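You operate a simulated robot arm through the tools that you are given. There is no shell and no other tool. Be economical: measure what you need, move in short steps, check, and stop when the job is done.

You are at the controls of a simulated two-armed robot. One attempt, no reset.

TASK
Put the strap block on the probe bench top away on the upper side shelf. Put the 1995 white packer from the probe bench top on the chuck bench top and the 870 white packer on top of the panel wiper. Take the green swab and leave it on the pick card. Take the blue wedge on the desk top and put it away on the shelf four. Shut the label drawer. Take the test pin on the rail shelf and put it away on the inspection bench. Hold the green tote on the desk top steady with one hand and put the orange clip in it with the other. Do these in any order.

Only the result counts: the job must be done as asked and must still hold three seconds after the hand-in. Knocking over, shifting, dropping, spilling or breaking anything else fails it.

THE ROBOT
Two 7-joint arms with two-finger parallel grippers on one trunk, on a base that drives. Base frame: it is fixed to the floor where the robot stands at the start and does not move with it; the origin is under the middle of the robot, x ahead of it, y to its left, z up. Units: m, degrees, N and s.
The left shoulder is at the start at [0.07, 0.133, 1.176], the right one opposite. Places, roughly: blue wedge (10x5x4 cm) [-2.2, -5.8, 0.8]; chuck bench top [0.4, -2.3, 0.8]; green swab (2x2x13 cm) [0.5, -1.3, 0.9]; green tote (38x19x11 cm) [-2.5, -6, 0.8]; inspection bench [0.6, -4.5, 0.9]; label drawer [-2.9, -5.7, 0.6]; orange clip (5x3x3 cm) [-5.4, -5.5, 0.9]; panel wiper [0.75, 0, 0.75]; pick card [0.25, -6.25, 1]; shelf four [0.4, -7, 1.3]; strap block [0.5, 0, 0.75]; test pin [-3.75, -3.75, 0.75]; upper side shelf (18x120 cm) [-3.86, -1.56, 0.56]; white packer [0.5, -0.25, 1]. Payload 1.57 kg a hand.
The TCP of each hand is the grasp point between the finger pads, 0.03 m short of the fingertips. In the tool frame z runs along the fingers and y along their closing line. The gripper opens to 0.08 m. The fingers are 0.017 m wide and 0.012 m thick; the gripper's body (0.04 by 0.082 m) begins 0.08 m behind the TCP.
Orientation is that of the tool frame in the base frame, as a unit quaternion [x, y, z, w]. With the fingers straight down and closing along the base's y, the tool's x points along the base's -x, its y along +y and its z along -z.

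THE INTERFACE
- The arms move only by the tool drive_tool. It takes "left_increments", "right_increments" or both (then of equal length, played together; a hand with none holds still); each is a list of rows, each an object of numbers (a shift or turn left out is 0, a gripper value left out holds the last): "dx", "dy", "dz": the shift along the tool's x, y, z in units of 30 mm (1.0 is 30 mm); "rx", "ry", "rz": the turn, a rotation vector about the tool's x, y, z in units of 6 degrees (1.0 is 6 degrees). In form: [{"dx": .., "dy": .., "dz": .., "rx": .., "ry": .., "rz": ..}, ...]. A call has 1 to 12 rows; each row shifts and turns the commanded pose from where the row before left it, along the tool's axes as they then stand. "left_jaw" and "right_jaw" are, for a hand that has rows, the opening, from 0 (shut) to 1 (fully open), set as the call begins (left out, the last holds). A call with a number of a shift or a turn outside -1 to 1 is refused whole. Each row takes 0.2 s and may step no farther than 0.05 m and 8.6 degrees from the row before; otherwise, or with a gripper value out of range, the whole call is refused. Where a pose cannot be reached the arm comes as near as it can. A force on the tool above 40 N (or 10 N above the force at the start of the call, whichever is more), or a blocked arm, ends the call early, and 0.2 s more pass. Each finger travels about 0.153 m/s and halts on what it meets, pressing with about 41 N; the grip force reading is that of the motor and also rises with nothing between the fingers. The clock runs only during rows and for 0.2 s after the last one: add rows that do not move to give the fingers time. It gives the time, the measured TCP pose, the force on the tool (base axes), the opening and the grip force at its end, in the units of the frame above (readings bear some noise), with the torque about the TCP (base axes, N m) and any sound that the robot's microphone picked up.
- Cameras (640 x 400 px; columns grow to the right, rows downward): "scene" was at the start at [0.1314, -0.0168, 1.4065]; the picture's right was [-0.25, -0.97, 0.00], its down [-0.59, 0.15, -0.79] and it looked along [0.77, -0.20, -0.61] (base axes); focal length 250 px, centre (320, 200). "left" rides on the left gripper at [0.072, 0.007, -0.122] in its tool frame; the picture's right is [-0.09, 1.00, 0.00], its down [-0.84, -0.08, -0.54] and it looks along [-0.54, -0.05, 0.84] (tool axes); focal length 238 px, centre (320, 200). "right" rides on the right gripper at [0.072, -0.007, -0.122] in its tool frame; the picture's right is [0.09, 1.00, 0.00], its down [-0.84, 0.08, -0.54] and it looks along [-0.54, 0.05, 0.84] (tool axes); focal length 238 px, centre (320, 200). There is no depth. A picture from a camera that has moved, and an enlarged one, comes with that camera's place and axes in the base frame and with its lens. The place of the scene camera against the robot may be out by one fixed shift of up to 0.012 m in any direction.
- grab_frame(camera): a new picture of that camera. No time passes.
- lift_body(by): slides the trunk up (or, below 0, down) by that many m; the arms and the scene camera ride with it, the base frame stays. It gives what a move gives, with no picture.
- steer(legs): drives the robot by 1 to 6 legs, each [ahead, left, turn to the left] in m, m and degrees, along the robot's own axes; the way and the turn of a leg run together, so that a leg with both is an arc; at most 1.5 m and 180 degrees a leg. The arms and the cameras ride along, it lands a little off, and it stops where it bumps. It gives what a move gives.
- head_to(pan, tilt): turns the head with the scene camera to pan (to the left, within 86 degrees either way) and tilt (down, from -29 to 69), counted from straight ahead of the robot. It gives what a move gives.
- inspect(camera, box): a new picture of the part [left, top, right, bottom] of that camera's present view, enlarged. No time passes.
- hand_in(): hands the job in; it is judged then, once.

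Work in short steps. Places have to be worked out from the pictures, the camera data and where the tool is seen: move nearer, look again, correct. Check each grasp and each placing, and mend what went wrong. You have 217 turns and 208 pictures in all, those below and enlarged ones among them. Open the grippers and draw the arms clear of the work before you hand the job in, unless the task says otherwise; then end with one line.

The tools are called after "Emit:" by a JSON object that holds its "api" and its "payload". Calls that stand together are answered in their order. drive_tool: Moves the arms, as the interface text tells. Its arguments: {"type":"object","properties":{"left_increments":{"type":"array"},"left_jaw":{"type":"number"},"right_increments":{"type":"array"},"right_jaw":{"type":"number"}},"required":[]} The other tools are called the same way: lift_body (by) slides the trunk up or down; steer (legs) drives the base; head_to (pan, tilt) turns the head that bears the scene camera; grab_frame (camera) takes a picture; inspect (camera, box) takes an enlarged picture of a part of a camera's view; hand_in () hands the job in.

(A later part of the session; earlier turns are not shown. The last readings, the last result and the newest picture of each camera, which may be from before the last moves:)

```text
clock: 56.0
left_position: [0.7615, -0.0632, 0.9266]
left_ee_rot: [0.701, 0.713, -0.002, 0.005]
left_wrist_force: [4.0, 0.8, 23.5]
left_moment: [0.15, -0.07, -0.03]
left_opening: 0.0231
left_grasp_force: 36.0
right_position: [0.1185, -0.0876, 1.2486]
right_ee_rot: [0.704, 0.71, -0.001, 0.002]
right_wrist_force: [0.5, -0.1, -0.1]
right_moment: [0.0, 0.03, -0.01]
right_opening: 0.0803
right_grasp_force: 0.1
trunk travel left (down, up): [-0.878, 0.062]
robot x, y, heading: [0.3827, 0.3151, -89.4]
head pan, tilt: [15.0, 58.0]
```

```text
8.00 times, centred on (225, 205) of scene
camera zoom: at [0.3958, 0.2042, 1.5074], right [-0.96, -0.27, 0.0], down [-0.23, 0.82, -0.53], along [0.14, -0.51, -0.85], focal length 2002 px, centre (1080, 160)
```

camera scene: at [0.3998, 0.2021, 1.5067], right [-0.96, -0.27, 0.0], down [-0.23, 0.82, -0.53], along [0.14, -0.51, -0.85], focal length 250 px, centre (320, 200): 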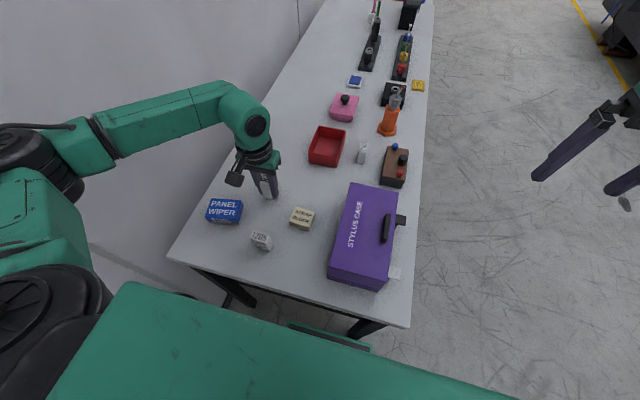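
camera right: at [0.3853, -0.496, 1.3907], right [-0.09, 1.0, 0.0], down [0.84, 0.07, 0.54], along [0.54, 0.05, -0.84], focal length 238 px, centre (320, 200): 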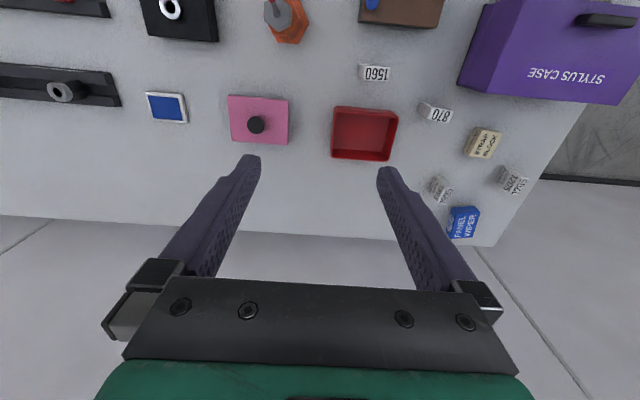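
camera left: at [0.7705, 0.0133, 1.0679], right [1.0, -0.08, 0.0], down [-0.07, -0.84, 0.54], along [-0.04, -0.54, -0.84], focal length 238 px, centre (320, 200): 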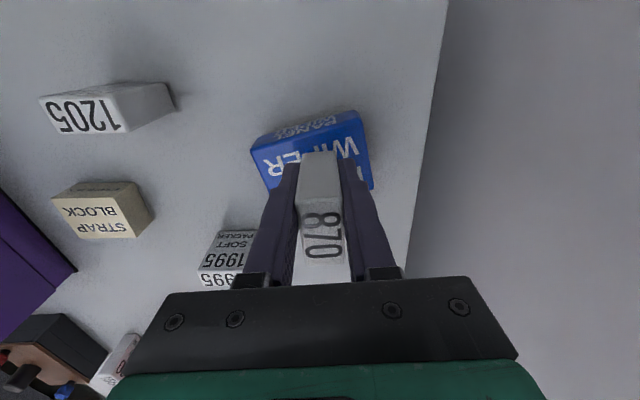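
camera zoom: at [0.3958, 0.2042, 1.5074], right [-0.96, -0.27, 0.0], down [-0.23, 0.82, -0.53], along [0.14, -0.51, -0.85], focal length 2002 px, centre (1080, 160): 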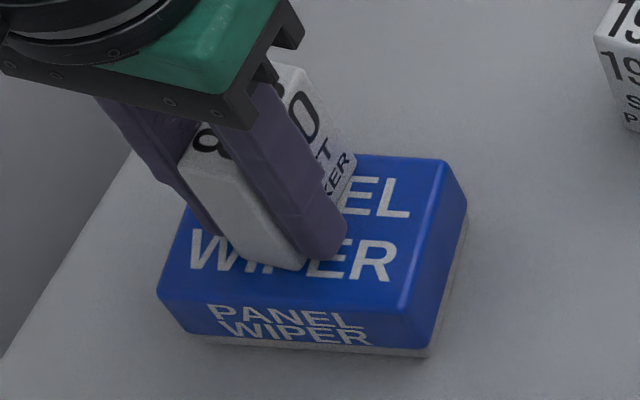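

Block rests on the wiper (23 N at TCP 0.927). I relieve the press slightly, open, and lift straight up.

Emit:
{"api": "drive_tool", "payload": {"left_increments": [{"dz": -0.12}, {}]}}

Emit:
{"api": "drive_tool", "payload": {"left_increments": [{}, {}], "left_jaw": 0.6}}

Emit:
{"api": "drive_tool", "payload": {"left_increments": [{"dz": -0.5}, {"dz": -1}, {"dz": -1}, {"dz": -1}]}}

Emit:
{"api": "grab_frame", "payload": {"camera": "left"}}

Emit:
{"api": "inspect", "payload": {"camera": "scene", "box": [160, 150, 340, 270]}}

```text
clock: 56.6
left_position: [0.7617, -0.0629, 0.9265]
left_ee_rot: [0.703, 0.711, -0.001, 0.003]
left_wrist_force: [2.3, -2.3, 11.1]
left_moment: [-0.16, -0.03, 0.03]
left_opening: 0.0233
left_grasp_force: 35.5
right_position: [0.1206, -0.0899, 1.2479]
right_ee_rot: [0.704, 0.71, 0.001, 0.0]
right_wrist_force: [0.3, 0.4, -0.2]
right_moment: [-0.01, 0.0, 0.0]
right_opening: 0.08
right_grasp_force: 0.0
trunk travel left (down, up): [-0.878, 0.062]
robot x, y, heading: [0.3806, 0.312, -89.2]
head pan, tilt: [15.0, 58.0]
```

```text
clock: 57.2
left_position: [0.7618, -0.0632, 0.9263]
left_ee_rot: [0.703, 0.712, 0.0, 0.002]
left_wrist_force: [0.2, -0.2, 0.4]
left_moment: [-0.03, 0.0, 0.03]
left_opening: 0.0481
left_grasp_force: 0.0
right_position: [0.1194, -0.0901, 1.2479]
right_ee_rot: [0.704, 0.71, 0.0, 0.001]
right_wrist_force: [-0.6, -0.2, -0.4]
right_moment: [0.0, 0.0, 0.04]
right_opening: 0.0801
right_grasp_force: 0.0
trunk travel left (down, up): [-0.878, 0.062]
robot x, y, heading: [0.38, 0.3109, -89.4]
head pan, tilt: [15.0, 58.0]
```

```text
clock: 58.2
left_position: [0.764, -0.0615, 1.0318]
left_ee_rot: [0.702, 0.712, -0.001, 0.002]
left_wrist_force: [0.1, 0.1, 0.1]
left_moment: [0.02, 0.04, -0.02]
left_opening: 0.048
left_grasp_force: 0.0
right_position: [0.1205, -0.0902, 1.2471]
right_ee_rot: [0.704, 0.71, 0.0, 0.001]
right_wrist_force: [0.5, 0.1, -0.2]
right_moment: [0.02, 0.02, 0.02]
right_opening: 0.0799
right_grasp_force: 0.1
trunk travel left (down, up): [-0.878, 0.062]
robot x, y, heading: [0.3823, 0.313, -89.4]
head pan, tilt: [15.0, 58.0]
```

```text
173 pictures are left
camera left: at [0.7687, 0.0099, 1.1545], right [1.0, -0.08, 0.0], down [-0.07, -0.84, 0.54], along [-0.04, -0.54, -0.84], focal length 238 px, centre (320, 200)
```

left: 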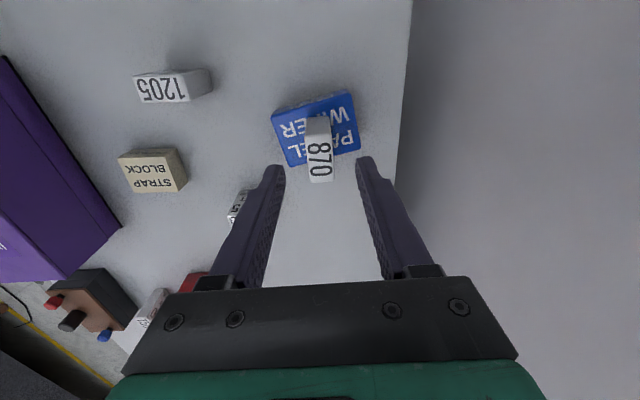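

```text
3.33 times, centred on (250, 210) of scene
camera zoom: at [0.3978, 0.2011, 1.5066], right [-0.96, -0.27, 0.0], down [-0.23, 0.82, -0.53], along [0.14, -0.51, -0.85], focal length 834 px, centre (553, 167)
```

zoom: 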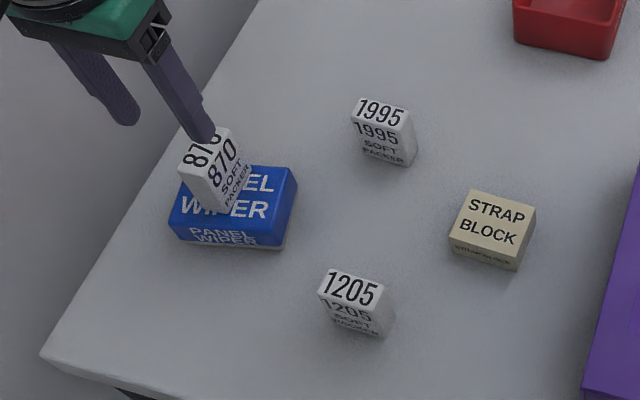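

870 stands on the wiper. Next the left hand hovers over 1995 at about (0.659,-0.172).

Emit:
{"api": "drive_tool", "payload": {"left_increments": [{"dx": -0.6, "dy": -0.7}, {"dx": -0.6, "dy": -0.7}, {"dx": -0.6, "dy": -0.7}, {"dx": -0.6, "dy": -0.7}, {"dx": -0.6, "dy": -0.7}, {"dx": -0.6}], "left_jaw": 1}}

Emit:
{"api": "grab_frame", "payload": {"camera": "left"}}

```text
clock: 59.6
left_position: [0.6595, -0.1728, 1.0326]
left_ee_rot: [0.702, 0.712, 0.0, 0.001]
left_wrist_force: [-0.4, 0.8, -0.3]
left_moment: [0.03, 0.0, 0.06]
left_opening: 0.0802
left_grasp_force: 0.0
right_position: [0.1208, -0.0903, 1.2473]
right_ee_rot: [0.704, 0.71, 0.0, 0.0]
right_wrist_force: [-0.7, -0.4, 0.2]
right_moment: [0.03, 0.0, -0.01]
right_opening: 0.0802
right_grasp_force: 0.0
trunk travel left (down, up): [-0.878, 0.062]
robot x, y, heading: [0.3841, 0.3106, -89.4]
head pan, tilt: [15.0, 58.0]
```

```text
171 pictures are left
camera left: at [0.6646, -0.102, 1.156], right [1.0, -0.08, 0.0], down [-0.07, -0.84, 0.54], along [-0.04, -0.54, -0.84], focal length 238 px, centre (320, 200)
```

left: 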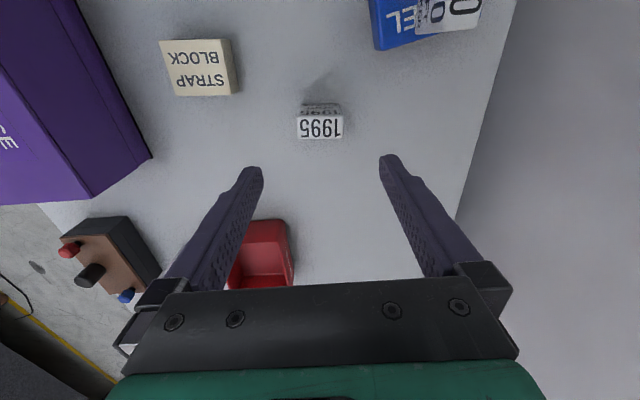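

1995 is aligned under the hand at (0.660,-0.170). Descend to z≈0.886 and grip.

Emit:
{"api": "drive_tool", "payload": {"left_increments": [{"dx": 0.07, "dz": 0.9}, {"dz": 1}, {"dz": 1}, {"dz": 1}, {"dz": 0.95}, {}]}}

Emit:
{"api": "drive_tool", "payload": {"left_increments": [{}, {}, {}], "left_jaw": 0}}

Emit:
{"api": "grab_frame", "payload": {"camera": "left"}}

```text
clock: 61.0
left_position: [0.6619, -0.1708, 0.8832]
left_ee_rot: [0.703, 0.711, -0.001, 0.002]
left_wrist_force: [0.6, -0.4, -0.5]
left_moment: [-0.02, 0.0, 0.05]
left_opening: 0.0799
left_grasp_force: 0.0
right_position: [0.1212, -0.09, 1.2465]
right_ee_rot: [0.704, 0.71, 0.001, 0.001]
right_wrist_force: [0.1, 0.1, -0.2]
right_moment: [-0.02, 0.02, -0.01]
right_opening: 0.0798
right_grasp_force: 0.1
trunk travel left (down, up): [-0.878, 0.062]
robot x, y, heading: [0.3814, 0.312, -89.2]
head pan, tilt: [15.0, 58.0]
```

```text
clock: 61.8
left_position: [0.6612, -0.1709, 0.8849]
left_ee_rot: [0.702, 0.712, 0.0, 0.001]
left_wrist_force: [-0.5, -0.1, 0.3]
left_moment: [0.01, 0.05, 0.0]
left_opening: 0.0481
left_grasp_force: 41.1
right_position: [0.1206, -0.0895, 1.2476]
right_ee_rot: [0.704, 0.71, 0.001, 0.0]
right_wrist_force: [-0.3, 0.6, 0.6]
right_moment: [0.0, 0.01, 0.03]
right_opening: 0.0801
right_grasp_force: 0.0
trunk travel left (down, up): [-0.878, 0.062]
robot x, y, heading: [0.3828, 0.3133, -89.5]
head pan, tilt: [15.0, 58.0]
```

```text
170 pictures are left
camera left: at [0.6667, -0.0996, 1.0078], right [1.0, -0.08, 0.0], down [-0.07, -0.84, 0.54], along [-0.04, -0.54, -0.84], focal length 238 px, centre (320, 200)
```

left: 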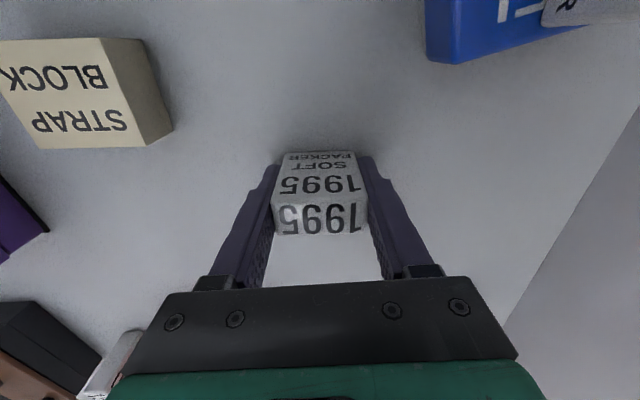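

1995 held. I lift it high and pull it back-left to make room for the right hand.

Emit:
{"api": "drive_tool", "payload": {"left_increments": [{"dz": -1}, {"dz": -1}, {"dz": -1}, {"dz": -1}, {"dz": -1}, {"dz": -1, "dy": 0.3}, {"dz": -1, "dy": 0.3, "dx": 0.4}, {"dz": -1, "dy": 0.3, "dx": 0.5}, {"dz": -1, "dy": 0.3, "dx": 0.5}, {"dz": -1, "dy": 0.3, "dx": 0.5}, {"dz": -1, "dx": 0.5}, {"dz": -1, "dx": 0.5}]}}

Emit:
{"api": "drive_tool", "payload": {"right_increments": [{"dy": 1}, {"dy": 1}, {"dy": 1}, {"dy": 1}, {"dy": 1, "dz": 0.4}, {"dy": 1, "dz": 0.4}, {"dy": 1, "dz": 0.5}, {"dy": 1, "dz": 0.5}, {"dy": 1, "dz": 0.5}, {"dy": 1, "dz": 0.5}, {"dy": 1, "dz": 0.5}, {"dy": 1, "dz": 0.5}]}}

Emit:
{"api": "grab_frame", "payload": {"camera": "right"}}

Emit:
{"api": "grab_frame", "payload": {"camera": "scene"}}

```text
clock: 64.4
left_position: [0.7012, -0.081, 1.2443]
left_ee_rot: [0.703, 0.712, 0.0, 0.001]
left_wrist_force: [-0.1, 0.8, -1.0]
left_moment: [0.01, -0.01, -0.04]
left_opening: 0.0478
left_grasp_force: 40.9
right_position: [0.1201, -0.0892, 1.2481]
right_ee_rot: [0.704, 0.71, 0.0, 0.0]
right_wrist_force: [0.3, 0.1, -0.3]
right_moment: [-0.04, -0.02, 0.01]
right_opening: 0.0801
right_grasp_force: 0.0
trunk travel left (down, up): [-0.878, 0.062]
robot x, y, heading: [0.3836, 0.3119, -89.5]
head pan, tilt: [15.0, 58.0]
```

```text
clock: 67.0
left_position: [0.7048, -0.0849, 1.2431]
left_ee_rot: [0.702, 0.712, -0.001, 0.001]
left_wrist_force: [-0.5, -0.2, -0.8]
left_moment: [-0.02, -0.01, 0.0]
left_opening: 0.0474
left_grasp_force: 41.1
right_position: [0.4807, -0.0888, 1.133]
right_ee_rot: [0.705, 0.71, 0.0, 0.0]
right_wrist_force: [0.6, 0.1, -0.1]
right_moment: [0.02, 0.03, 0.01]
right_opening: 0.0802
right_grasp_force: 0.1
trunk travel left (down, up): [-0.878, 0.062]
robot x, y, heading: [0.3791, 0.3139, -89.3]
head pan, tilt: [15.0, 58.0]
```

```text
169 pictures are left
camera right: at [0.473, -0.0157, 1.2528], right [0.99, 0.1, 0.0], down [0.09, -0.84, 0.54], along [0.05, -0.54, -0.84], focal length 238 px, centre (320, 200)
```

right: 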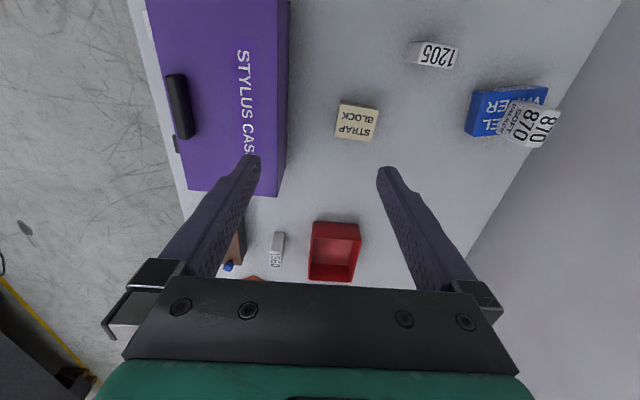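

```text
168 pictures are left
camera scene: at [0.4003, 0.2005, 1.5066], right [-0.96, -0.27, 0.0], down [-0.23, 0.82, -0.53], along [0.14, -0.51, -0.85], focal length 250 px, centre (320, 200)
```

scene: 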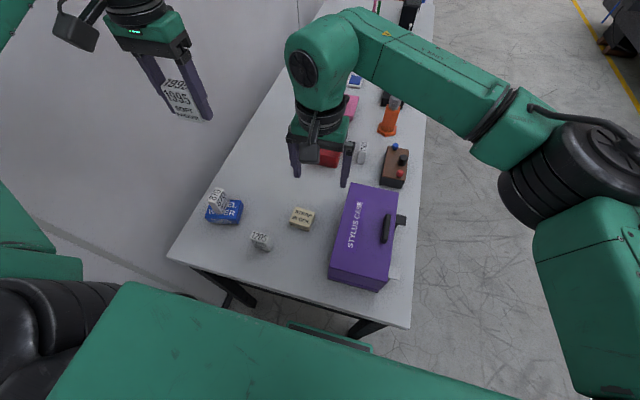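

Strap block estimated at (0.541,-0.106). I lower the right hand to hover and re-measure.

Emit:
{"api": "drive_tool", "payload": {"right_increments": [{"dy": 0.5, "dx": -0.15, "dz": 1}, {"dy": 0.5, "dx": -0.15, "dz": 1}, {"dy": 0.5, "dx": -0.15, "dz": 1}, {"dy": 0.5, "dx": -0.1, "dz": 1}]}}

Emit:
{"api": "grab_frame", "payload": {"camera": "right"}}

```text
clock: 68.0
left_position: [0.7033, -0.0839, 1.2446]
left_ee_rot: [0.703, 0.711, 0.0, 0.002]
left_wrist_force: [-0.1, -0.3, -1.2]
left_moment: [0.0, 0.0, 0.01]
left_opening: 0.0474
left_grasp_force: 41.0
right_position: [0.5422, -0.1036, 1.0147]
right_ee_rot: [0.704, 0.71, 0.0, 0.0]
right_wrist_force: [-0.1, 0.0, -0.5]
right_moment: [0.0, 0.02, 0.0]
right_opening: 0.0799
right_grasp_force: 0.0
trunk travel left (down, up): [-0.878, 0.062]
robot x, y, heading: [0.3778, 0.3125, -89.2]
head pan, tilt: [15.0, 58.0]
```

```text
167 pictures are left
camera right: at [0.534, -0.0319, 1.135], right [0.99, 0.1, 0.0], down [0.09, -0.84, 0.54], along [0.06, -0.54, -0.84], focal length 238 px, centre (320, 200)
```

right: 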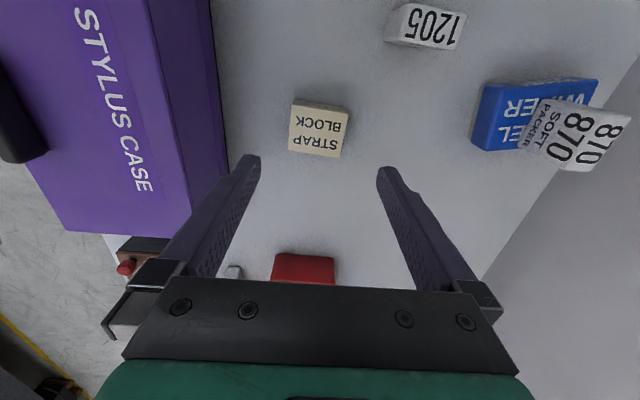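

Strap block centred below the right hand (0.539,-0.1055). Descend and grip.

Emit:
{"api": "drive_tool", "payload": {"right_increments": [{"dy": -0.1, "dx": -0.06, "dz": 0.9}, {"dz": 1}, {"dz": 1}, {"dz": 1}, {"dz": 0.45}, {}]}}

Emit:
{"api": "drive_tool", "payload": {"right_increments": [{}, {}, {}], "right_jaw": 0}}

Emit:
{"api": "grab_frame", "payload": {"camera": "right"}}

```text
clock: 69.4
left_position: [0.7032, -0.0787, 1.245]
left_ee_rot: [0.703, 0.711, -0.001, 0.002]
left_wrist_force: [0.0, 0.1, -1.2]
left_moment: [-0.01, 0.0, 0.02]
left_opening: 0.0475
left_grasp_force: 41.4
right_position: [0.5167, -0.1111, 0.8794]
right_ee_rot: [0.711, 0.704, -0.008, -0.006]
right_wrist_force: [1.8, 7.1, 6.5]
right_moment: [0.26, -0.41, 0.32]
right_opening: 0.0799
right_grasp_force: 0.1
right hand out of reach, approached as far as the arm can: row 4, 5
trunk travel left (down, up): [-0.878, 0.062]
robot x, y, heading: [0.3804, 0.3132, -89.1]
head pan, tilt: [15.0, 58.0]
```

```text
clock: 70.2
left_position: [0.7025, -0.0832, 1.2436]
left_ee_rot: [0.703, 0.711, 0.0, 0.002]
left_wrist_force: [0.1, -0.2, -0.9]
left_moment: [0.0, -0.01, 0.01]
left_opening: 0.047
left_grasp_force: 41.2
right_position: [0.5167, -0.1148, 0.8815]
right_ee_rot: [0.712, 0.702, -0.005, -0.003]
right_wrist_force: [0.8, 0.2, 0.3]
right_moment: [-0.01, 0.02, 0.03]
right_opening: 0.0594
right_grasp_force: 40.7
trunk travel left (down, up): [-0.878, 0.062]
robot x, y, heading: [0.3807, 0.3083, -89.6]
head pan, tilt: [15.0, 58.0]
```

```text
166 pictures are left
camera right: at [0.5123, -0.0416, 1.0025], right [1.0, 0.08, -0.01], down [0.07, -0.84, 0.54], along [0.03, -0.54, -0.84], focal length 238 px, centre (320, 200)
```

right: 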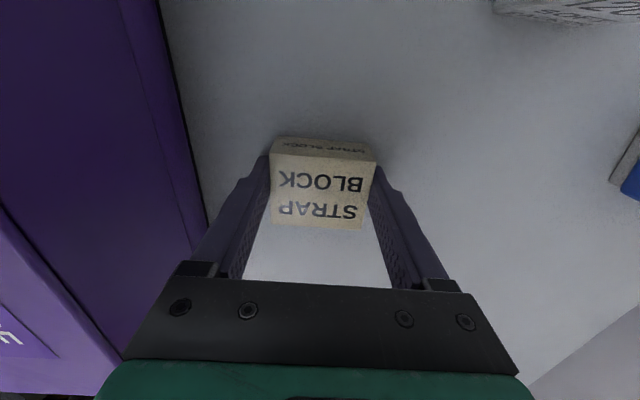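

Strap block is gripped (59 mm). I lift it straight up and check the scene.

Emit:
{"api": "drive_tool", "payload": {"right_increments": [{"dz": -0.5}, {"dz": -1}, {"dz": -1}, {"dz": -1}, {"dz": -1}, {"dz": -1}, {"dz": -1}, {"dz": -1}, {"dz": -1}, {"dz": -1}]}}

Emit:
{"api": "grab_frame", "payload": {"camera": "scene"}}

Emit:
{"api": "grab_frame", "payload": {"camera": "right"}}

```text
clock: 72.4
left_position: [0.7029, -0.0833, 1.2451]
left_ee_rot: [0.702, 0.712, -0.001, 0.002]
left_wrist_force: [-0.4, 0.1, -0.1]
left_moment: [-0.03, 0.0, 0.02]
left_opening: 0.0474
left_grasp_force: 41.3
right_position: [0.5328, -0.1046, 1.17]
right_ee_rot: [0.704, 0.711, -0.001, 0.0]
right_wrist_force: [0.6, 0.0, -3.3]
right_moment: [-0.02, 0.02, -0.01]
right_opening: 0.0595
right_grasp_force: 41.1
trunk travel left (down, up): [-0.878, 0.062]
robot x, y, heading: [0.382, 0.31, -89.3]
head pan, tilt: [15.0, 58.0]
```

```text
165 pictures are left
camera scene: at [0.3984, 0.2009, 1.5066], right [-0.96, -0.27, 0.0], down [-0.23, 0.82, -0.53], along [0.14, -0.51, -0.85], focal length 250 px, centre (320, 200)
```

scene: 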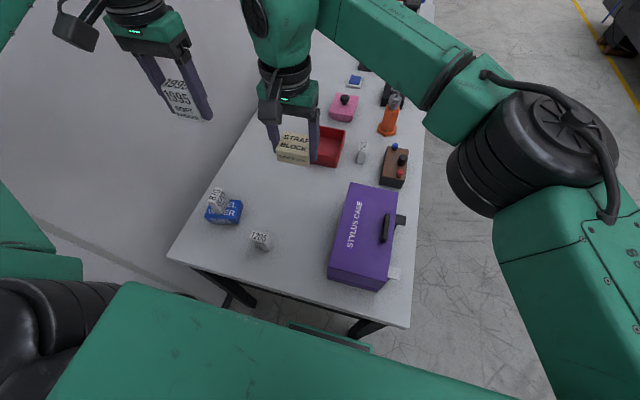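

```text
164 pictures are left
camera right: at [0.5243, -0.0327, 1.2907], right [0.99, 0.1, 0.0], down [0.09, -0.84, 0.54], along [0.06, -0.54, -0.84], focal length 238 px, centre (320, 200)
```

right: 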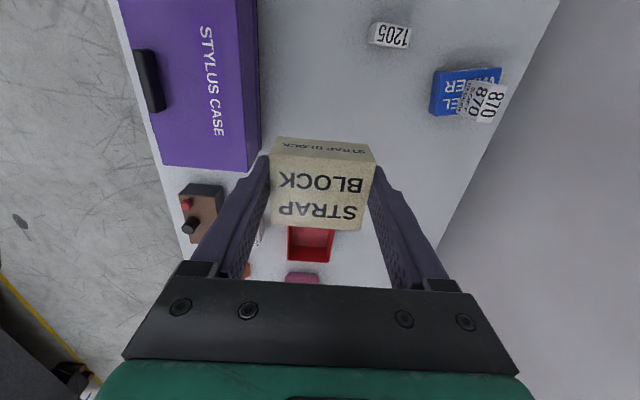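

Both held. I move the right hand back to its own side and slide the base right, out to the corridor.

Emit:
{"api": "drive_tool", "payload": {"right_increments": [{"dy": -1}, {"dy": -1}, {"dy": -1}, {"dy": -1}, {"dy": -1}, {"dy": -1}, {"dy": -1}, {"dy": -1, "dx": 0.5}, {"dy": -1, "dx": 0.5}, {"dy": -1, "dx": 0.5}, {"dx": 0.5}]}}

Emit:
{"api": "steer", "payload": {"legs": [[0, -1.1, 0], [1.3, 0, 0], [1.3, 0, 0], [0, 0, 90]]}}

Emit:
{"api": "head_to", "payload": {"pan": 0, "tilt": 40}}

Emit:
{"api": "grab_frame", "payload": {"camera": "scene"}}

```text
clock: 74.8
left_position: [0.7023, -0.0813, 1.2441]
left_ee_rot: [0.703, 0.712, 0.0, 0.002]
left_wrist_force: [-0.2, -0.1, -0.2]
left_moment: [0.02, 0.01, -0.02]
left_opening: 0.0474
left_grasp_force: 41.1
right_position: [0.231, -0.0486, 1.1691]
right_ee_rot: [0.703, 0.711, 0.0, 0.0]
right_wrist_force: [0.5, -0.7, -2.3]
right_moment: [0.01, 0.01, -0.01]
right_opening: 0.0598
right_grasp_force: 40.9
trunk travel left (down, up): [-0.878, 0.062]
robot x, y, heading: [0.3793, 0.3124, -89.4]
head pan, tilt: [15.0, 58.0]
```

```text
clock: 96.5
left_position: [-0.3161, -1.9879, 1.2439]
left_ee_rot: [-0.005, 1.0, 0.0, 0.002]
left_wrist_force: [-0.2, -0.4, -0.9]
left_moment: [-0.02, 0.01, -0.03]
left_opening: 0.0474
left_grasp_force: 41.2
right_position: [-0.3504, -2.4587, 1.1707]
right_ee_rot: [-0.003, 1.0, 0.0, 0.0]
right_wrist_force: [0.8, -0.2, -2.6]
right_moment: [-0.04, 0.0, 0.0]
right_opening: 0.0594
right_grasp_force: 40.9
trunk travel left (down, up): [-0.878, 0.062]
robot x, y, heading: [-0.7152, -2.3051, 0.4]
head pan, tilt: [15.0, 58.0]
```

```text
clock: 97.3
left_position: [-0.3174, -1.9867, 1.2453]
left_ee_rot: [-0.005, 1.0, 0.001, 0.001]
left_wrist_force: [0.8, -0.2, 0.0]
left_moment: [-0.01, 0.01, -0.04]
left_opening: 0.0472
left_grasp_force: 40.9
right_position: [-0.3516, -2.4584, 1.1703]
right_ee_rot: [-0.003, 1.0, 0.0, 0.0]
right_wrist_force: [-1.0, 0.0, -1.9]
right_moment: [-0.01, -0.01, -0.01]
right_opening: 0.0594
right_grasp_force: 41.7
trunk travel left (down, up): [-0.878, 0.062]
robot x, y, heading: [-0.7157, -2.3052, 0.5]
head pan, tilt: [0.0, 40.0]
```

```text
163 pictures are left
camera scene: at [-0.5794, -2.3008, 1.5309], right [0.01, -1.0, 0.0], down [-0.64, -0.01, -0.77], along [0.77, 0.01, -0.64], focal length 250 px, centre (320, 200)
```

scene: 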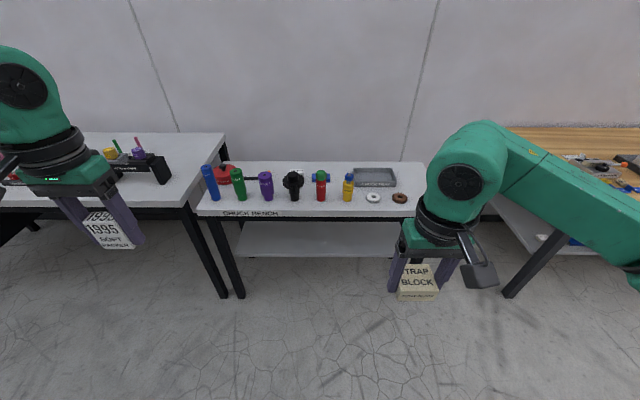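

The chuck bench is ahead. I approach by 0.6 m and look down at its top for a free spot.

Emit:
{"api": "steer", "payload": {"legs": [[0.6, 0, -0.5]]}}

Emit:
{"api": "head_to", "payload": {"pan": 0, "tilt": 50}}

Emit:
{"api": "grab_frame", "payload": {"camera": "scene"}}

Emit:
{"api": "grab_frame", "payload": {"camera": "left"}}

```text
clock: 100.7
left_position: [0.2872, -1.9885, 1.245]
left_ee_rot: [0.0, 1.0, 0.001, 0.003]
left_wrist_force: [0.6, 0.1, -0.2]
left_moment: [0.02, 0.01, 0.02]
left_opening: 0.0471
left_grasp_force: 40.9
right_position: [0.248, -2.4604, 1.1703]
right_ee_rot: [0.0, 1.0, -0.001, 0.001]
right_wrist_force: [0.2, -0.6, -2.4]
right_moment: [0.01, 0.0, -0.01]
right_opening: 0.0593
right_grasp_force: 41.4
trunk travel left (down, up): [-0.878, 0.062]
robot x, y, heading: [-0.1119, -2.3072, -0.2]
head pan, tilt: [0.0, 40.0]
```

```text
clock: 101.4
left_position: [0.289, -1.9895, 1.2449]
left_ee_rot: [0.001, 1.0, 0.001, 0.002]
left_wrist_force: [0.6, 0.6, -0.5]
left_moment: [0.0, -0.05, 0.01]
left_opening: 0.047
left_grasp_force: 41.3
right_position: [0.2502, -2.4594, 1.1688]
right_ee_rot: [0.002, 1.0, 0.0, 0.0]
right_wrist_force: [-0.1, -0.2, -1.8]
right_moment: [-0.02, -0.01, 0.02]
right_opening: 0.0594
right_grasp_force: 41.1
trunk travel left (down, up): [-0.878, 0.062]
robot x, y, heading: [-0.1108, -2.305, -0.1]
head pan, tilt: [0.0, 50.0]
```

```text
162 pictures are left
camera scene: at [0.0148, -2.3004, 1.5168], right [0.0, -1.0, 0.0], down [-0.77, 0.0, -0.64], along [0.64, 0.0, -0.77], focal length 250 px, centre (320, 200)
```

scene: 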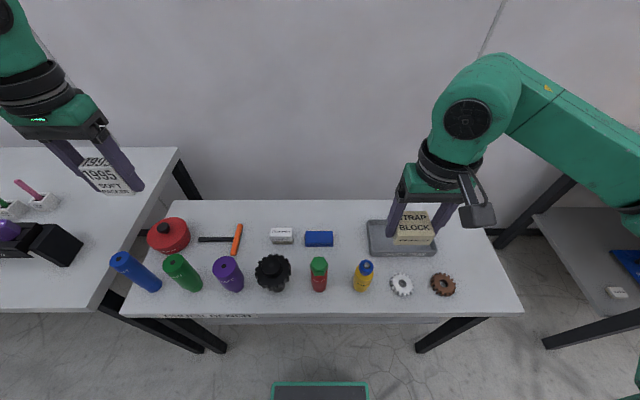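

```text
161 pictures are left
camera left: at [0.2165, -1.9838, 1.3682], right [0.09, 1.0, 0.0], down [0.84, -0.08, 0.54], along [0.54, -0.05, -0.84], focal length 238 px, centre (320, 200)
```

left: 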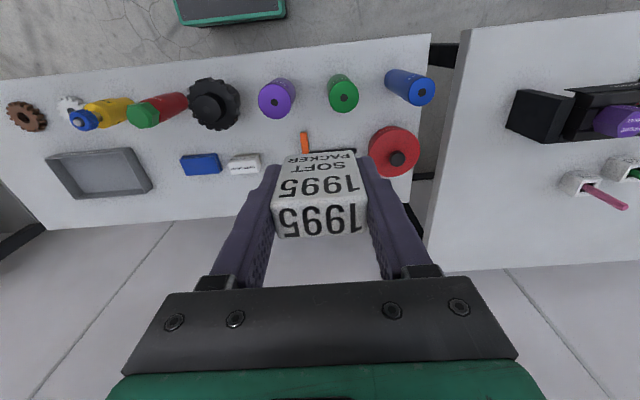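

The rear strip of the chuck bench is free near (0.53,-2.29). I shift the base to (-0.01,-2.39), lower the trunk 5 cm and move the left hand over that spot.

Emit:
{"api": "steer", "payload": {"legs": [[0.09, -0.09, 0]]}}

Emit:
{"api": "lift_body", "payload": {"by": -0.05}}

Emit:
{"api": "drive_tool", "payload": {"left_increments": [{"dx": -0.4, "dy": -0.65}, {"dx": -0.4, "dy": -0.65}, {"dx": -0.4, "dy": -0.65}, {"dx": -0.4, "dy": -0.65}, {"dx": -0.4, "dy": -0.65}, {"dx": -0.4, "dy": -0.65}, {"dx": -0.4, "dy": -0.65}, {"dx": -0.4, "dy": -0.65}, {"dx": -0.4, "dy": -0.65}, {"dx": -0.4, "dy": -0.65}, {"dx": -0.4, "dy": -0.65}]}}

Emit:
{"api": "grab_frame", "payload": {"camera": "left"}}

Emit:
{"api": "grab_frame", "payload": {"camera": "scene"}}

```text
clock: 102.7
left_position: [0.377, -2.0781, 1.2448]
left_ee_rot: [-0.001, 1.0, 0.0, 0.003]
left_wrist_force: [0.3, 0.3, -0.9]
left_moment: [-0.01, 0.01, 0.01]
left_opening: 0.0472
left_grasp_force: 41.3
right_position: [0.3375, -2.5479, 1.1715]
right_ee_rot: [0.001, 1.0, -0.001, 0.001]
right_wrist_force: [0.4, 0.5, -3.1]
right_moment: [-0.02, 0.04, 0.02]
right_opening: 0.0596
right_grasp_force: 41.6
trunk travel left (down, up): [-0.878, 0.062]
robot x, y, heading: [-0.0168, -2.3956, -0.3]
head pan, tilt: [0.0, 50.0]
```

```text
clock: 103.6
left_position: [0.3793, -2.0797, 1.1944]
left_ee_rot: [0.0, 1.0, 0.001, 0.002]
left_wrist_force: [-1.0, 0.1, -0.5]
left_moment: [-0.02, -0.03, 0.02]
left_opening: 0.0472
left_grasp_force: 41.3
right_position: [0.3394, -2.5506, 1.1199]
right_ee_rot: [0.001, 1.0, 0.0, 0.0]
right_wrist_force: [-0.7, -0.4, -3.7]
right_moment: [0.03, 0.03, -0.03]
right_opening: 0.0593
right_grasp_force: 41.2
trunk travel left (down, up): [-0.828, 0.112]
robot x, y, heading: [-0.0193, -2.3961, 0.0]
head pan, tilt: [0.0, 50.0]
```

```text
clock: 106.0
left_position: [0.5126, -2.2981, 1.1949]
left_ee_rot: [0.0, 1.0, 0.001, 0.0]
left_wrist_force: [-0.5, -0.4, -1.0]
left_moment: [0.04, 0.0, -0.02]
left_opening: 0.0471
left_grasp_force: 40.9
right_position: [0.341, -2.5513, 1.1203]
right_ee_rot: [0.0, 1.0, 0.001, -0.001]
right_wrist_force: [1.0, 0.6, -2.4]
right_moment: [0.01, -0.02, 0.02]
right_opening: 0.0593
right_grasp_force: 41.2
trunk travel left (down, up): [-0.828, 0.112]
robot x, y, heading: [-0.0221, -2.401, -0.5]
head pan, tilt: [0.0, 50.0]
```

```text
160 pictures are left
camera left: at [0.4409, -2.2924, 1.3187], right [0.09, 1.0, 0.0], down [0.84, -0.08, 0.54], along [0.54, -0.05, -0.84], focal length 238 px, centre (320, 200)
```

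left: 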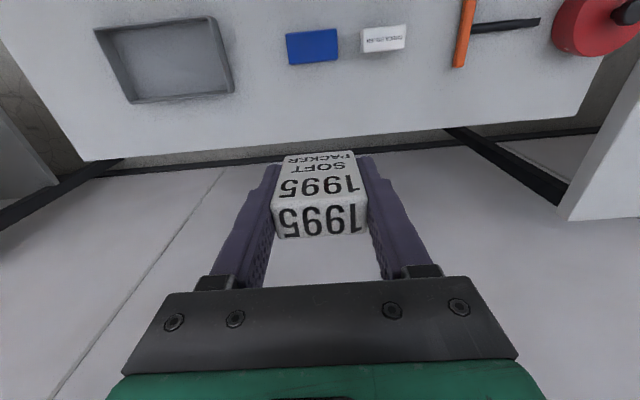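

```text
159 pictures are left
camera scene: at [0.1062, -2.3927, 1.4667], right [0.0, -1.0, 0.0], down [-0.77, 0.0, -0.64], along [0.64, 0.0, -0.77], focal length 250 px, centre (320, 200)
```

scene: 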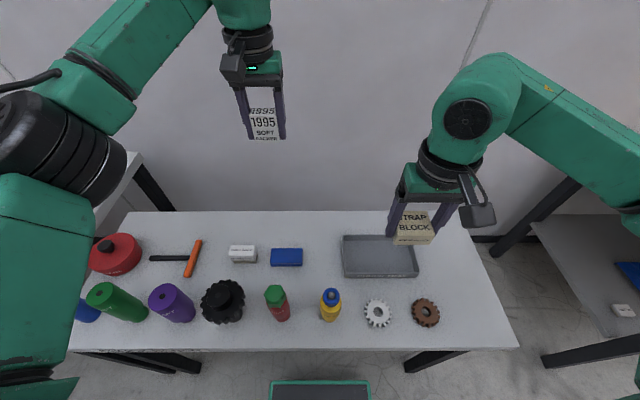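

Bench top here ≈0.79; spot (0.535,-2.298) is clear of the blue box at x≈0.44. I descend to near the surface.

Emit:
{"api": "drive_tool", "payload": {"left_increments": [{"dx": -0.37, "dz": 0.9}, {"dx": -0.37, "dz": 0.9}, {"dz": 1}, {"dz": 1}, {"dz": 1}, {"dz": 1}, {"dz": 1}, {"dz": 1}, {"dz": 1}, {"dz": 1}, {"dz": 0.7}]}}

Emit:
{"api": "grab_frame", "payload": {"camera": "scene"}}

Emit:
{"api": "grab_frame", "payload": {"camera": "left"}}

```text
clock: 108.4
left_position: [0.5351, -2.2921, 0.8771]
left_ee_rot: [0.001, 1.0, 0.001, 0.002]
left_wrist_force: [0.5, -0.6, -1.1]
left_moment: [0.02, 0.03, 0.0]
left_opening: 0.0471
left_grasp_force: 41.4
right_position: [0.3408, -2.5512, 1.1199]
right_ee_rot: [0.0, 1.0, 0.001, 0.0]
right_wrist_force: [-0.5, 0.1, -2.8]
right_moment: [-0.03, 0.01, -0.03]
right_opening: 0.0594
right_grasp_force: 41.1
trunk travel left (down, up): [-0.828, 0.112]
robot x, y, heading: [-0.0182, -2.392, -0.2]
head pan, tilt: [0.0, 50.0]
```

```text
158 pictures are left
camera scene: at [0.106, -2.3913, 1.4668], right [0.0, -1.0, 0.0], down [-0.77, 0.0, -0.64], along [0.64, 0.0, -0.77], focal length 250 px, centre (320, 200)
```

scene: 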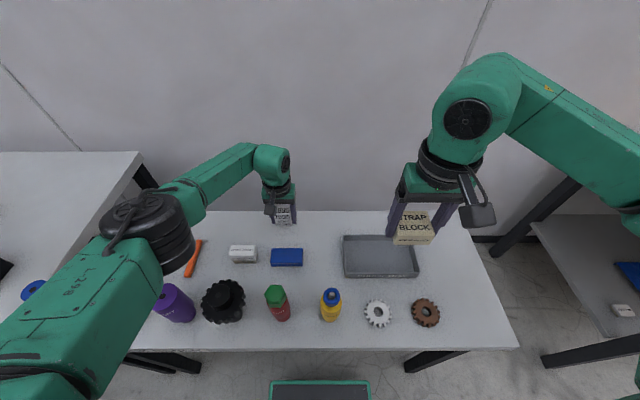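

```text
157 pictures are left
camera left: at [0.4634, -2.2864, 1.0012], right [0.09, 1.0, 0.0], down [0.84, -0.08, 0.54], along [0.54, -0.05, -0.84], focal length 238 px, centre (320, 200)
```

left: 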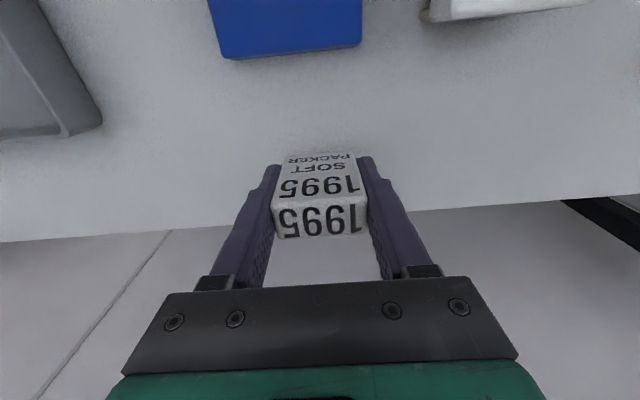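

Something blue shows at the left by the arm; I check whether the arm has disturbed the blue cylinder.

Emit:
{"api": "inspect", "payload": {"camera": "scene", "box": [0, 200, 240, 400]}}

Emit:
{"api": "head_to", "payload": {"pan": 35, "tilt": 50}}

Emit:
{"api": "grab_frame", "payload": {"camera": "scene"}}

```text
2.00 times, centred on (120, 300) of scene
camera zoom: at [0.106, -2.3913, 1.4668], right [0.0, -1.0, 0.0], down [-0.77, 0.0, -0.64], along [0.64, 0.0, -0.77], focal length 501 px, centre (720, 0)
```

zoom: 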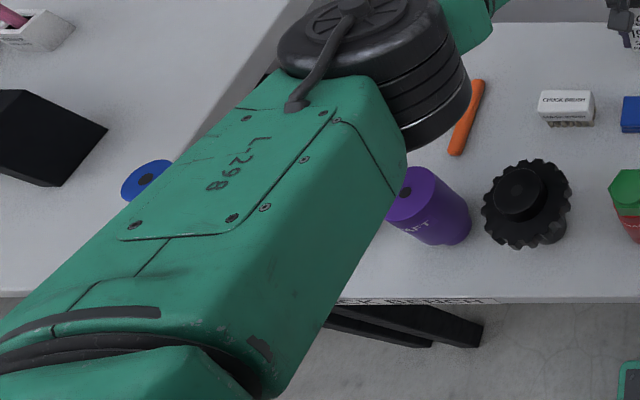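

```text
clock: 109.5
left_position: [0.5357, -2.2916, 0.878]
left_ee_rot: [0.0, 1.0, 0.001, 0.002]
left_wrist_force: [-0.2, 0.2, -0.2]
left_moment: [0.01, 0.04, -0.01]
left_opening: 0.0475
left_grasp_force: 40.7
right_position: [0.34, -2.5507, 1.1199]
right_ee_rot: [0.001, 1.0, 0.001, 0.0]
right_wrist_force: [-0.7, -0.8, -2.2]
right_moment: [-0.01, -0.01, 0.0]
right_opening: 0.0594
right_grasp_force: 41.4
trunk travel left (down, up): [-0.828, 0.112]
robot x, y, heading: [-0.0176, -2.3953, 0.1]
head pan, tilt: [35.0, 50.0]
```

```text
155 pictures are left
camera scene: at [0.0918, -2.3469, 1.4668], right [0.57, -0.82, 0.0], down [-0.63, -0.44, -0.64], along [0.53, 0.37, -0.77], focal length 250 px, centre (320, 200)
```

scene: 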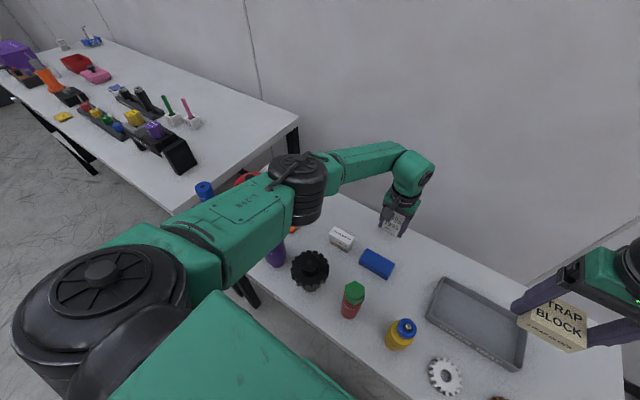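

The blue cylinder stands untouched. I lower the packer in small steps until contact.

Emit:
{"api": "drive_tool", "payload": {"left_increments": [{"dz": 0.5}, {"dz": 0.5}, {"dz": 0.2}, {"dz": 0.2}, {"dz": 0.15}]}}

Emit:
{"api": "inspect", "payload": {"camera": "scene", "box": [330, 160, 470, 280]}}

```text
clock: 110.7
left_position: [0.5341, -2.293, 0.8349]
left_ee_rot: [0.0, 1.0, 0.001, 0.003]
left_wrist_force: [1.2, 1.2, 4.8]
left_moment: [-0.12, -0.01, 0.02]
left_opening: 0.0474
left_grasp_force: 41.1
right_position: [0.3399, -2.5508, 1.1208]
right_ee_rot: [0.001, 1.0, 0.0, 0.001]
right_wrist_force: [-0.2, 0.0, -2.4]
right_moment: [0.01, 0.0, -0.02]
right_opening: 0.0592
right_grasp_force: 40.9
trunk travel left (down, up): [-0.828, 0.112]
robot x, y, heading: [-0.0195, -2.395, -0.1]
head pan, tilt: [35.0, 50.0]
```

```text
3.33 times, centred on (400, 220) of scene
camera zoom: at [0.0902, -2.347, 1.4671], right [0.57, -0.82, 0.0], down [-0.63, -0.44, -0.64], along [0.53, 0.37, -0.77], focal length 834 px, centre (53, 133)
```

zoom: 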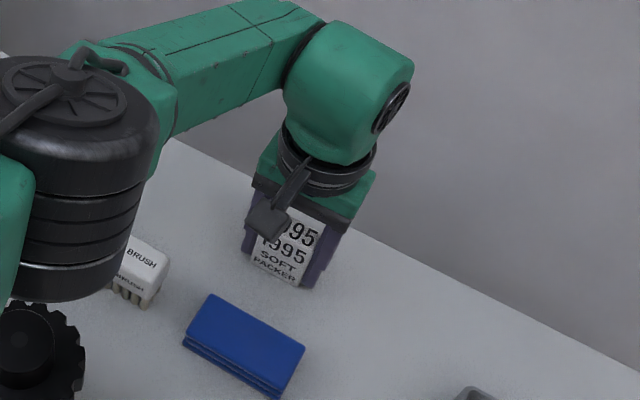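

Contact at z=0.835 (bench 0.80). Open and lift straight away.

Emit:
{"api": "drive_tool", "payload": {"left_increments": [{}, {}], "left_jaw": 0.85}}

Emit:
{"api": "drive_tool", "payload": {"left_increments": [{"dz": -0.7}, {"dz": -1}, {"dz": -1}, {"dz": -1}, {"dz": -1}, {"dz": -1, "dx": 0.5}, {"dz": -1, "dx": 0.5}, {"dz": -1, "dx": 0.5}, {"dz": -1, "dx": 0.5}, {"dz": -1, "dx": 0.5}]}}

Emit:
{"api": "grab_frame", "payload": {"camera": "scene"}}

```text
clock: 111.2
left_position: [0.5348, -2.2929, 0.833]
left_ee_rot: [0.0, 1.0, 0.0, 0.001]
left_wrist_force: [-0.5, -0.5, 0.7]
left_moment: [0.01, 0.04, -0.01]
left_opening: 0.068
left_grasp_force: 0.2
right_position: [0.3399, -2.5508, 1.1202]
right_ee_rot: [0.001, 1.0, 0.001, 0.0]
right_wrist_force: [0.3, 0.4, -2.1]
right_moment: [0.01, 0.01, 0.01]
right_opening: 0.0593
right_grasp_force: 41.0
trunk travel left (down, up): [-0.828, 0.112]
robot x, y, heading: [-0.0178, -2.3917, -0.4]
head pan, tilt: [35.0, 50.0]
```

```text
clock: 113.5
left_position: [0.4578, -2.2942, 1.1247]
left_ee_rot: [0.0, 1.0, 0.001, 0.002]
left_wrist_force: [-0.4, 0.3, -0.3]
left_moment: [-0.02, -0.02, -0.04]
left_opening: 0.0678
left_grasp_force: 0.1
right_position: [0.3391, -2.5504, 1.1198]
right_ee_rot: [0.001, 1.0, 0.002, 0.0]
right_wrist_force: [-0.3, -0.3, -2.1]
right_moment: [-0.02, -0.04, 0.01]
right_opening: 0.0595
right_grasp_force: 41.1
trunk travel left (down, up): [-0.828, 0.112]
robot x, y, heading: [-0.0168, -2.3897, 0.0]
head pan, tilt: [35.0, 50.0]
```

```text
153 pictures are left
camera scene: at [0.0904, -2.3469, 1.4669], right [0.57, -0.82, 0.0], down [-0.63, -0.44, -0.64], along [0.53, 0.37, -0.77], focal length 250 px, centre (320, 200)
```

scene: 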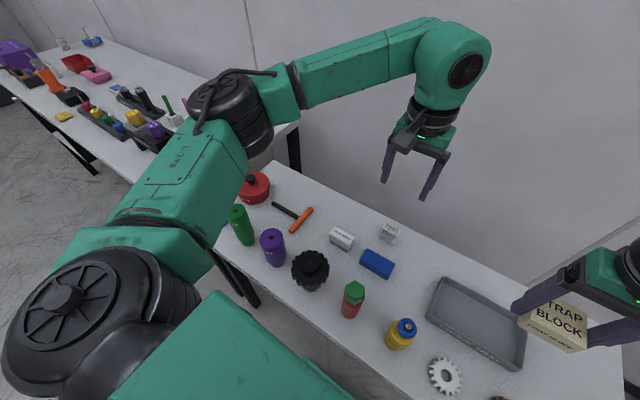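

1995 stands on the chuck bench. Next the green swab: raise the trunk, go to y≈-1.45 in front of the probe bench, and look.

Emit:
{"api": "lift_body", "payload": {"by": 0.1}}

Emit:
{"api": "steer", "payload": {"legs": [[-0.6, 0, 0], [0, 0.9, 0], [0.5, 0, 0]]}}

Emit:
{"api": "head_to", "payload": {"pan": 10, "tilt": 50}}

Emit:
{"api": "grab_frame", "payload": {"camera": "scene"}}

Emit:
{"api": "grab_frame", "payload": {"camera": "left"}}

```text
clock: 114.8
left_position: [0.4589, -2.2952, 1.2246]
left_ee_rot: [0.0, 1.0, 0.001, 0.002]
left_wrist_force: [-0.6, -0.3, -0.4]
left_moment: [-0.02, -0.02, 0.0]
left_opening: 0.0678
left_grasp_force: 0.0
right_position: [0.3392, -2.5505, 1.2202]
right_ee_rot: [0.001, 1.0, 0.001, 0.0]
right_wrist_force: [0.6, 0.2, -2.4]
right_moment: [-0.03, 0.02, 0.0]
right_opening: 0.0598
right_grasp_force: 40.7
trunk travel left (down, up): [-0.928, 0.012]
robot x, y, heading: [-0.0195, -2.3945, -0.1]
head pan, tilt: [35.0, 50.0]
```

```text
clock: 125.1
left_position: [0.3567, -1.4005, 1.226]
left_ee_rot: [0.004, 1.0, 0.0, 0.003]
left_wrist_force: [0.2, -0.5, -0.6]
left_moment: [0.01, -0.01, 0.0]
left_opening: 0.0679
left_grasp_force: 0.0
right_position: [0.2355, -1.6544, 1.2216]
right_ee_rot: [0.005, 1.0, 0.0, 0.001]
right_wrist_force: [-0.5, 0.0, -1.7]
right_moment: [0.0, -0.02, 0.04]
right_opening: 0.0595
right_grasp_force: 41.1
trunk travel left (down, up): [-0.928, 0.012]
robot x, y, heading: [-0.1227, -1.4977, -0.4]
head pan, tilt: [35.0, 50.0]
```

```text
clock: 126.0
left_position: [0.3588, -1.4015, 1.2238]
left_ee_rot: [0.004, 1.0, 0.0, 0.002]
left_wrist_force: [-0.1, -0.2, -0.3]
left_moment: [-0.02, 0.0, -0.03]
left_opening: 0.068
left_grasp_force: 0.1
right_position: [0.2385, -1.6557, 1.2199]
right_ee_rot: [0.005, 1.0, 0.001, -0.001]
right_wrist_force: [0.0, -0.3, -2.5]
right_moment: [0.02, 0.02, -0.01]
right_opening: 0.0592
right_grasp_force: 40.9
trunk travel left (down, up): [-0.928, 0.012]
robot x, y, heading: [-0.1221, -1.4956, -0.5]
head pan, tilt: [10.0, 50.0]
```

```text
152 pictures are left
camera scene: at [0.0039, -1.4804, 1.5667], right [0.16, -0.99, 0.0], down [-0.76, -0.12, -0.64], along [0.63, 0.1, -0.77], focal length 250 px, centre (320, 200)
```

scene: 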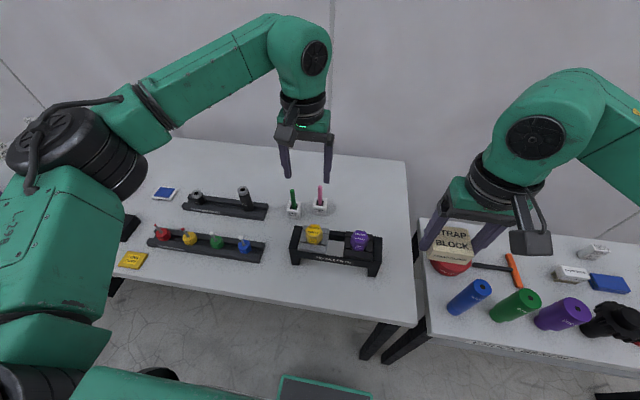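

```text
151 pictures are left
camera left: at [0.2881, -1.3947, 1.3477], right [0.1, 0.99, 0.0], down [0.83, -0.09, 0.54], along [0.54, -0.05, -0.84], focal length 238 px, centre (320, 200)
```

left: 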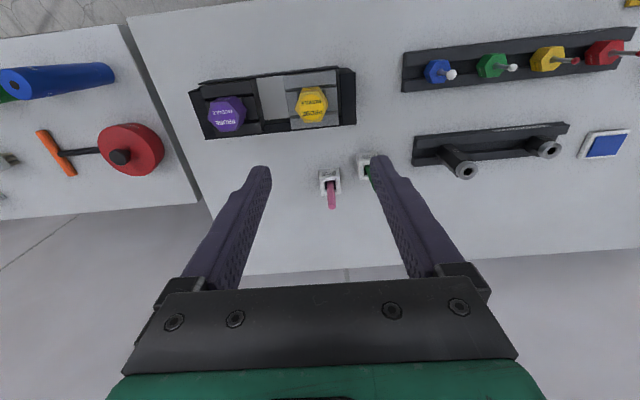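

Green swab stands in a white cup near (0.52,-1.318); the pink one is 8 cm to its right. I advance 0.11 m and hover with the left hand narrowed to 40 mm.

Emit:
{"api": "steer", "payload": {"legs": [[0.11, 0, 0.4]]}}

Emit:
{"api": "drive_tool", "payload": {"left_increments": [{"dy": 0.9, "dx": -0.3, "dz": 0.9}, {"dy": 0.9, "dx": -0.3, "dz": 0.9}, {"dy": 0.9, "dx": -0.3, "dz": 0.9}], "left_jaw": 0.5}}

Emit:
{"api": "grab_frame", "payload": {"camera": "left"}}

Emit:
{"api": "inspect", "payload": {"camera": "scene", "box": [220, 120, 400, 270]}}

```text
clock: 127.2
left_position: [0.4658, -1.3982, 1.2268]
left_ee_rot: [0.001, 1.0, 0.001, 0.003]
left_wrist_force: [0.0, 0.0, -0.1]
left_moment: [-0.01, -0.02, 0.03]
left_opening: 0.0678
left_grasp_force: 0.0
right_position: [0.347, -1.6535, 1.2219]
right_ee_rot: [0.002, 1.0, 0.001, 0.002]
right_wrist_force: [-0.7, -0.2, -1.6]
right_moment: [0.01, -0.03, 0.01]
right_opening: 0.0596
right_grasp_force: 41.0
trunk travel left (down, up): [-0.928, 0.012]
robot x, y, heading: [-0.0074, -1.497, -0.1]
head pan, tilt: [10.0, 50.0]
```

```text
clock: 128.0
left_position: [0.5012, -1.3175, 1.1427]
left_ee_rot: [0.0, 1.0, 0.0, 0.001]
left_wrist_force: [0.4, 0.6, 0.3]
left_moment: [0.03, 0.01, -0.01]
left_opening: 0.0399
left_grasp_force: 0.1
right_position: [0.3521, -1.6534, 1.2184]
right_ee_rot: [0.002, 1.0, 0.0, -0.001]
right_wrist_force: [1.0, 0.7, -2.2]
right_moment: [-0.02, 0.04, -0.04]
right_opening: 0.0592
right_grasp_force: 40.9
trunk travel left (down, up): [-0.928, 0.012]
robot x, y, heading: [-0.0095, -1.4934, -0.2]
head pan, tilt: [10.0, 50.0]
```

```text
150 pictures are left
camera left: at [0.4281, -1.3114, 1.2672], right [0.09, 1.0, 0.0], down [0.84, -0.08, 0.54], along [0.54, -0.05, -0.84], focal length 238 px, centre (320, 200)
```

left: 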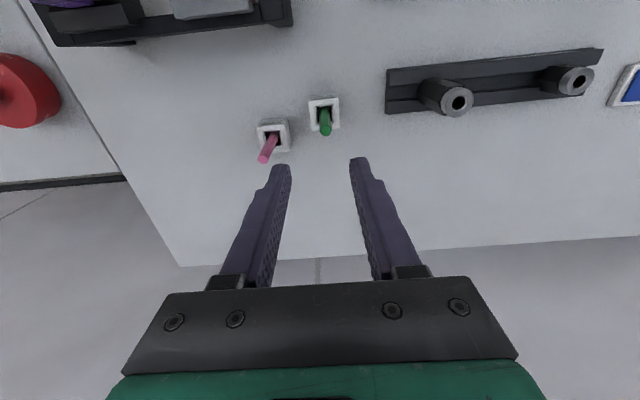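

```text
2.67 times, centred on (310, 195) of scene
camera zoom: at [0.1174, -1.4794, 1.5667], right [0.17, -0.99, 0.0], down [-0.76, -0.13, -0.64], along [0.63, 0.11, -0.77], focal length 668 px, centre (347, 213)
```

zoom: 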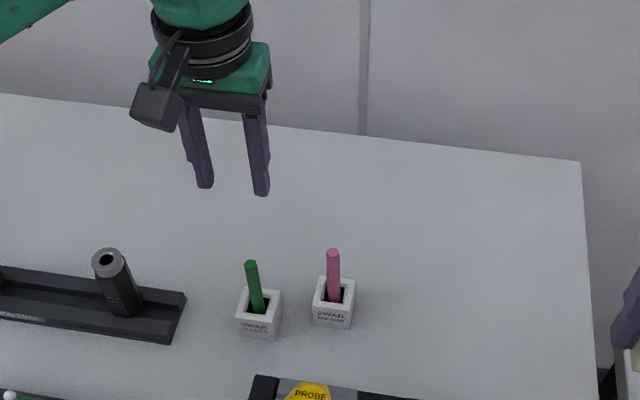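

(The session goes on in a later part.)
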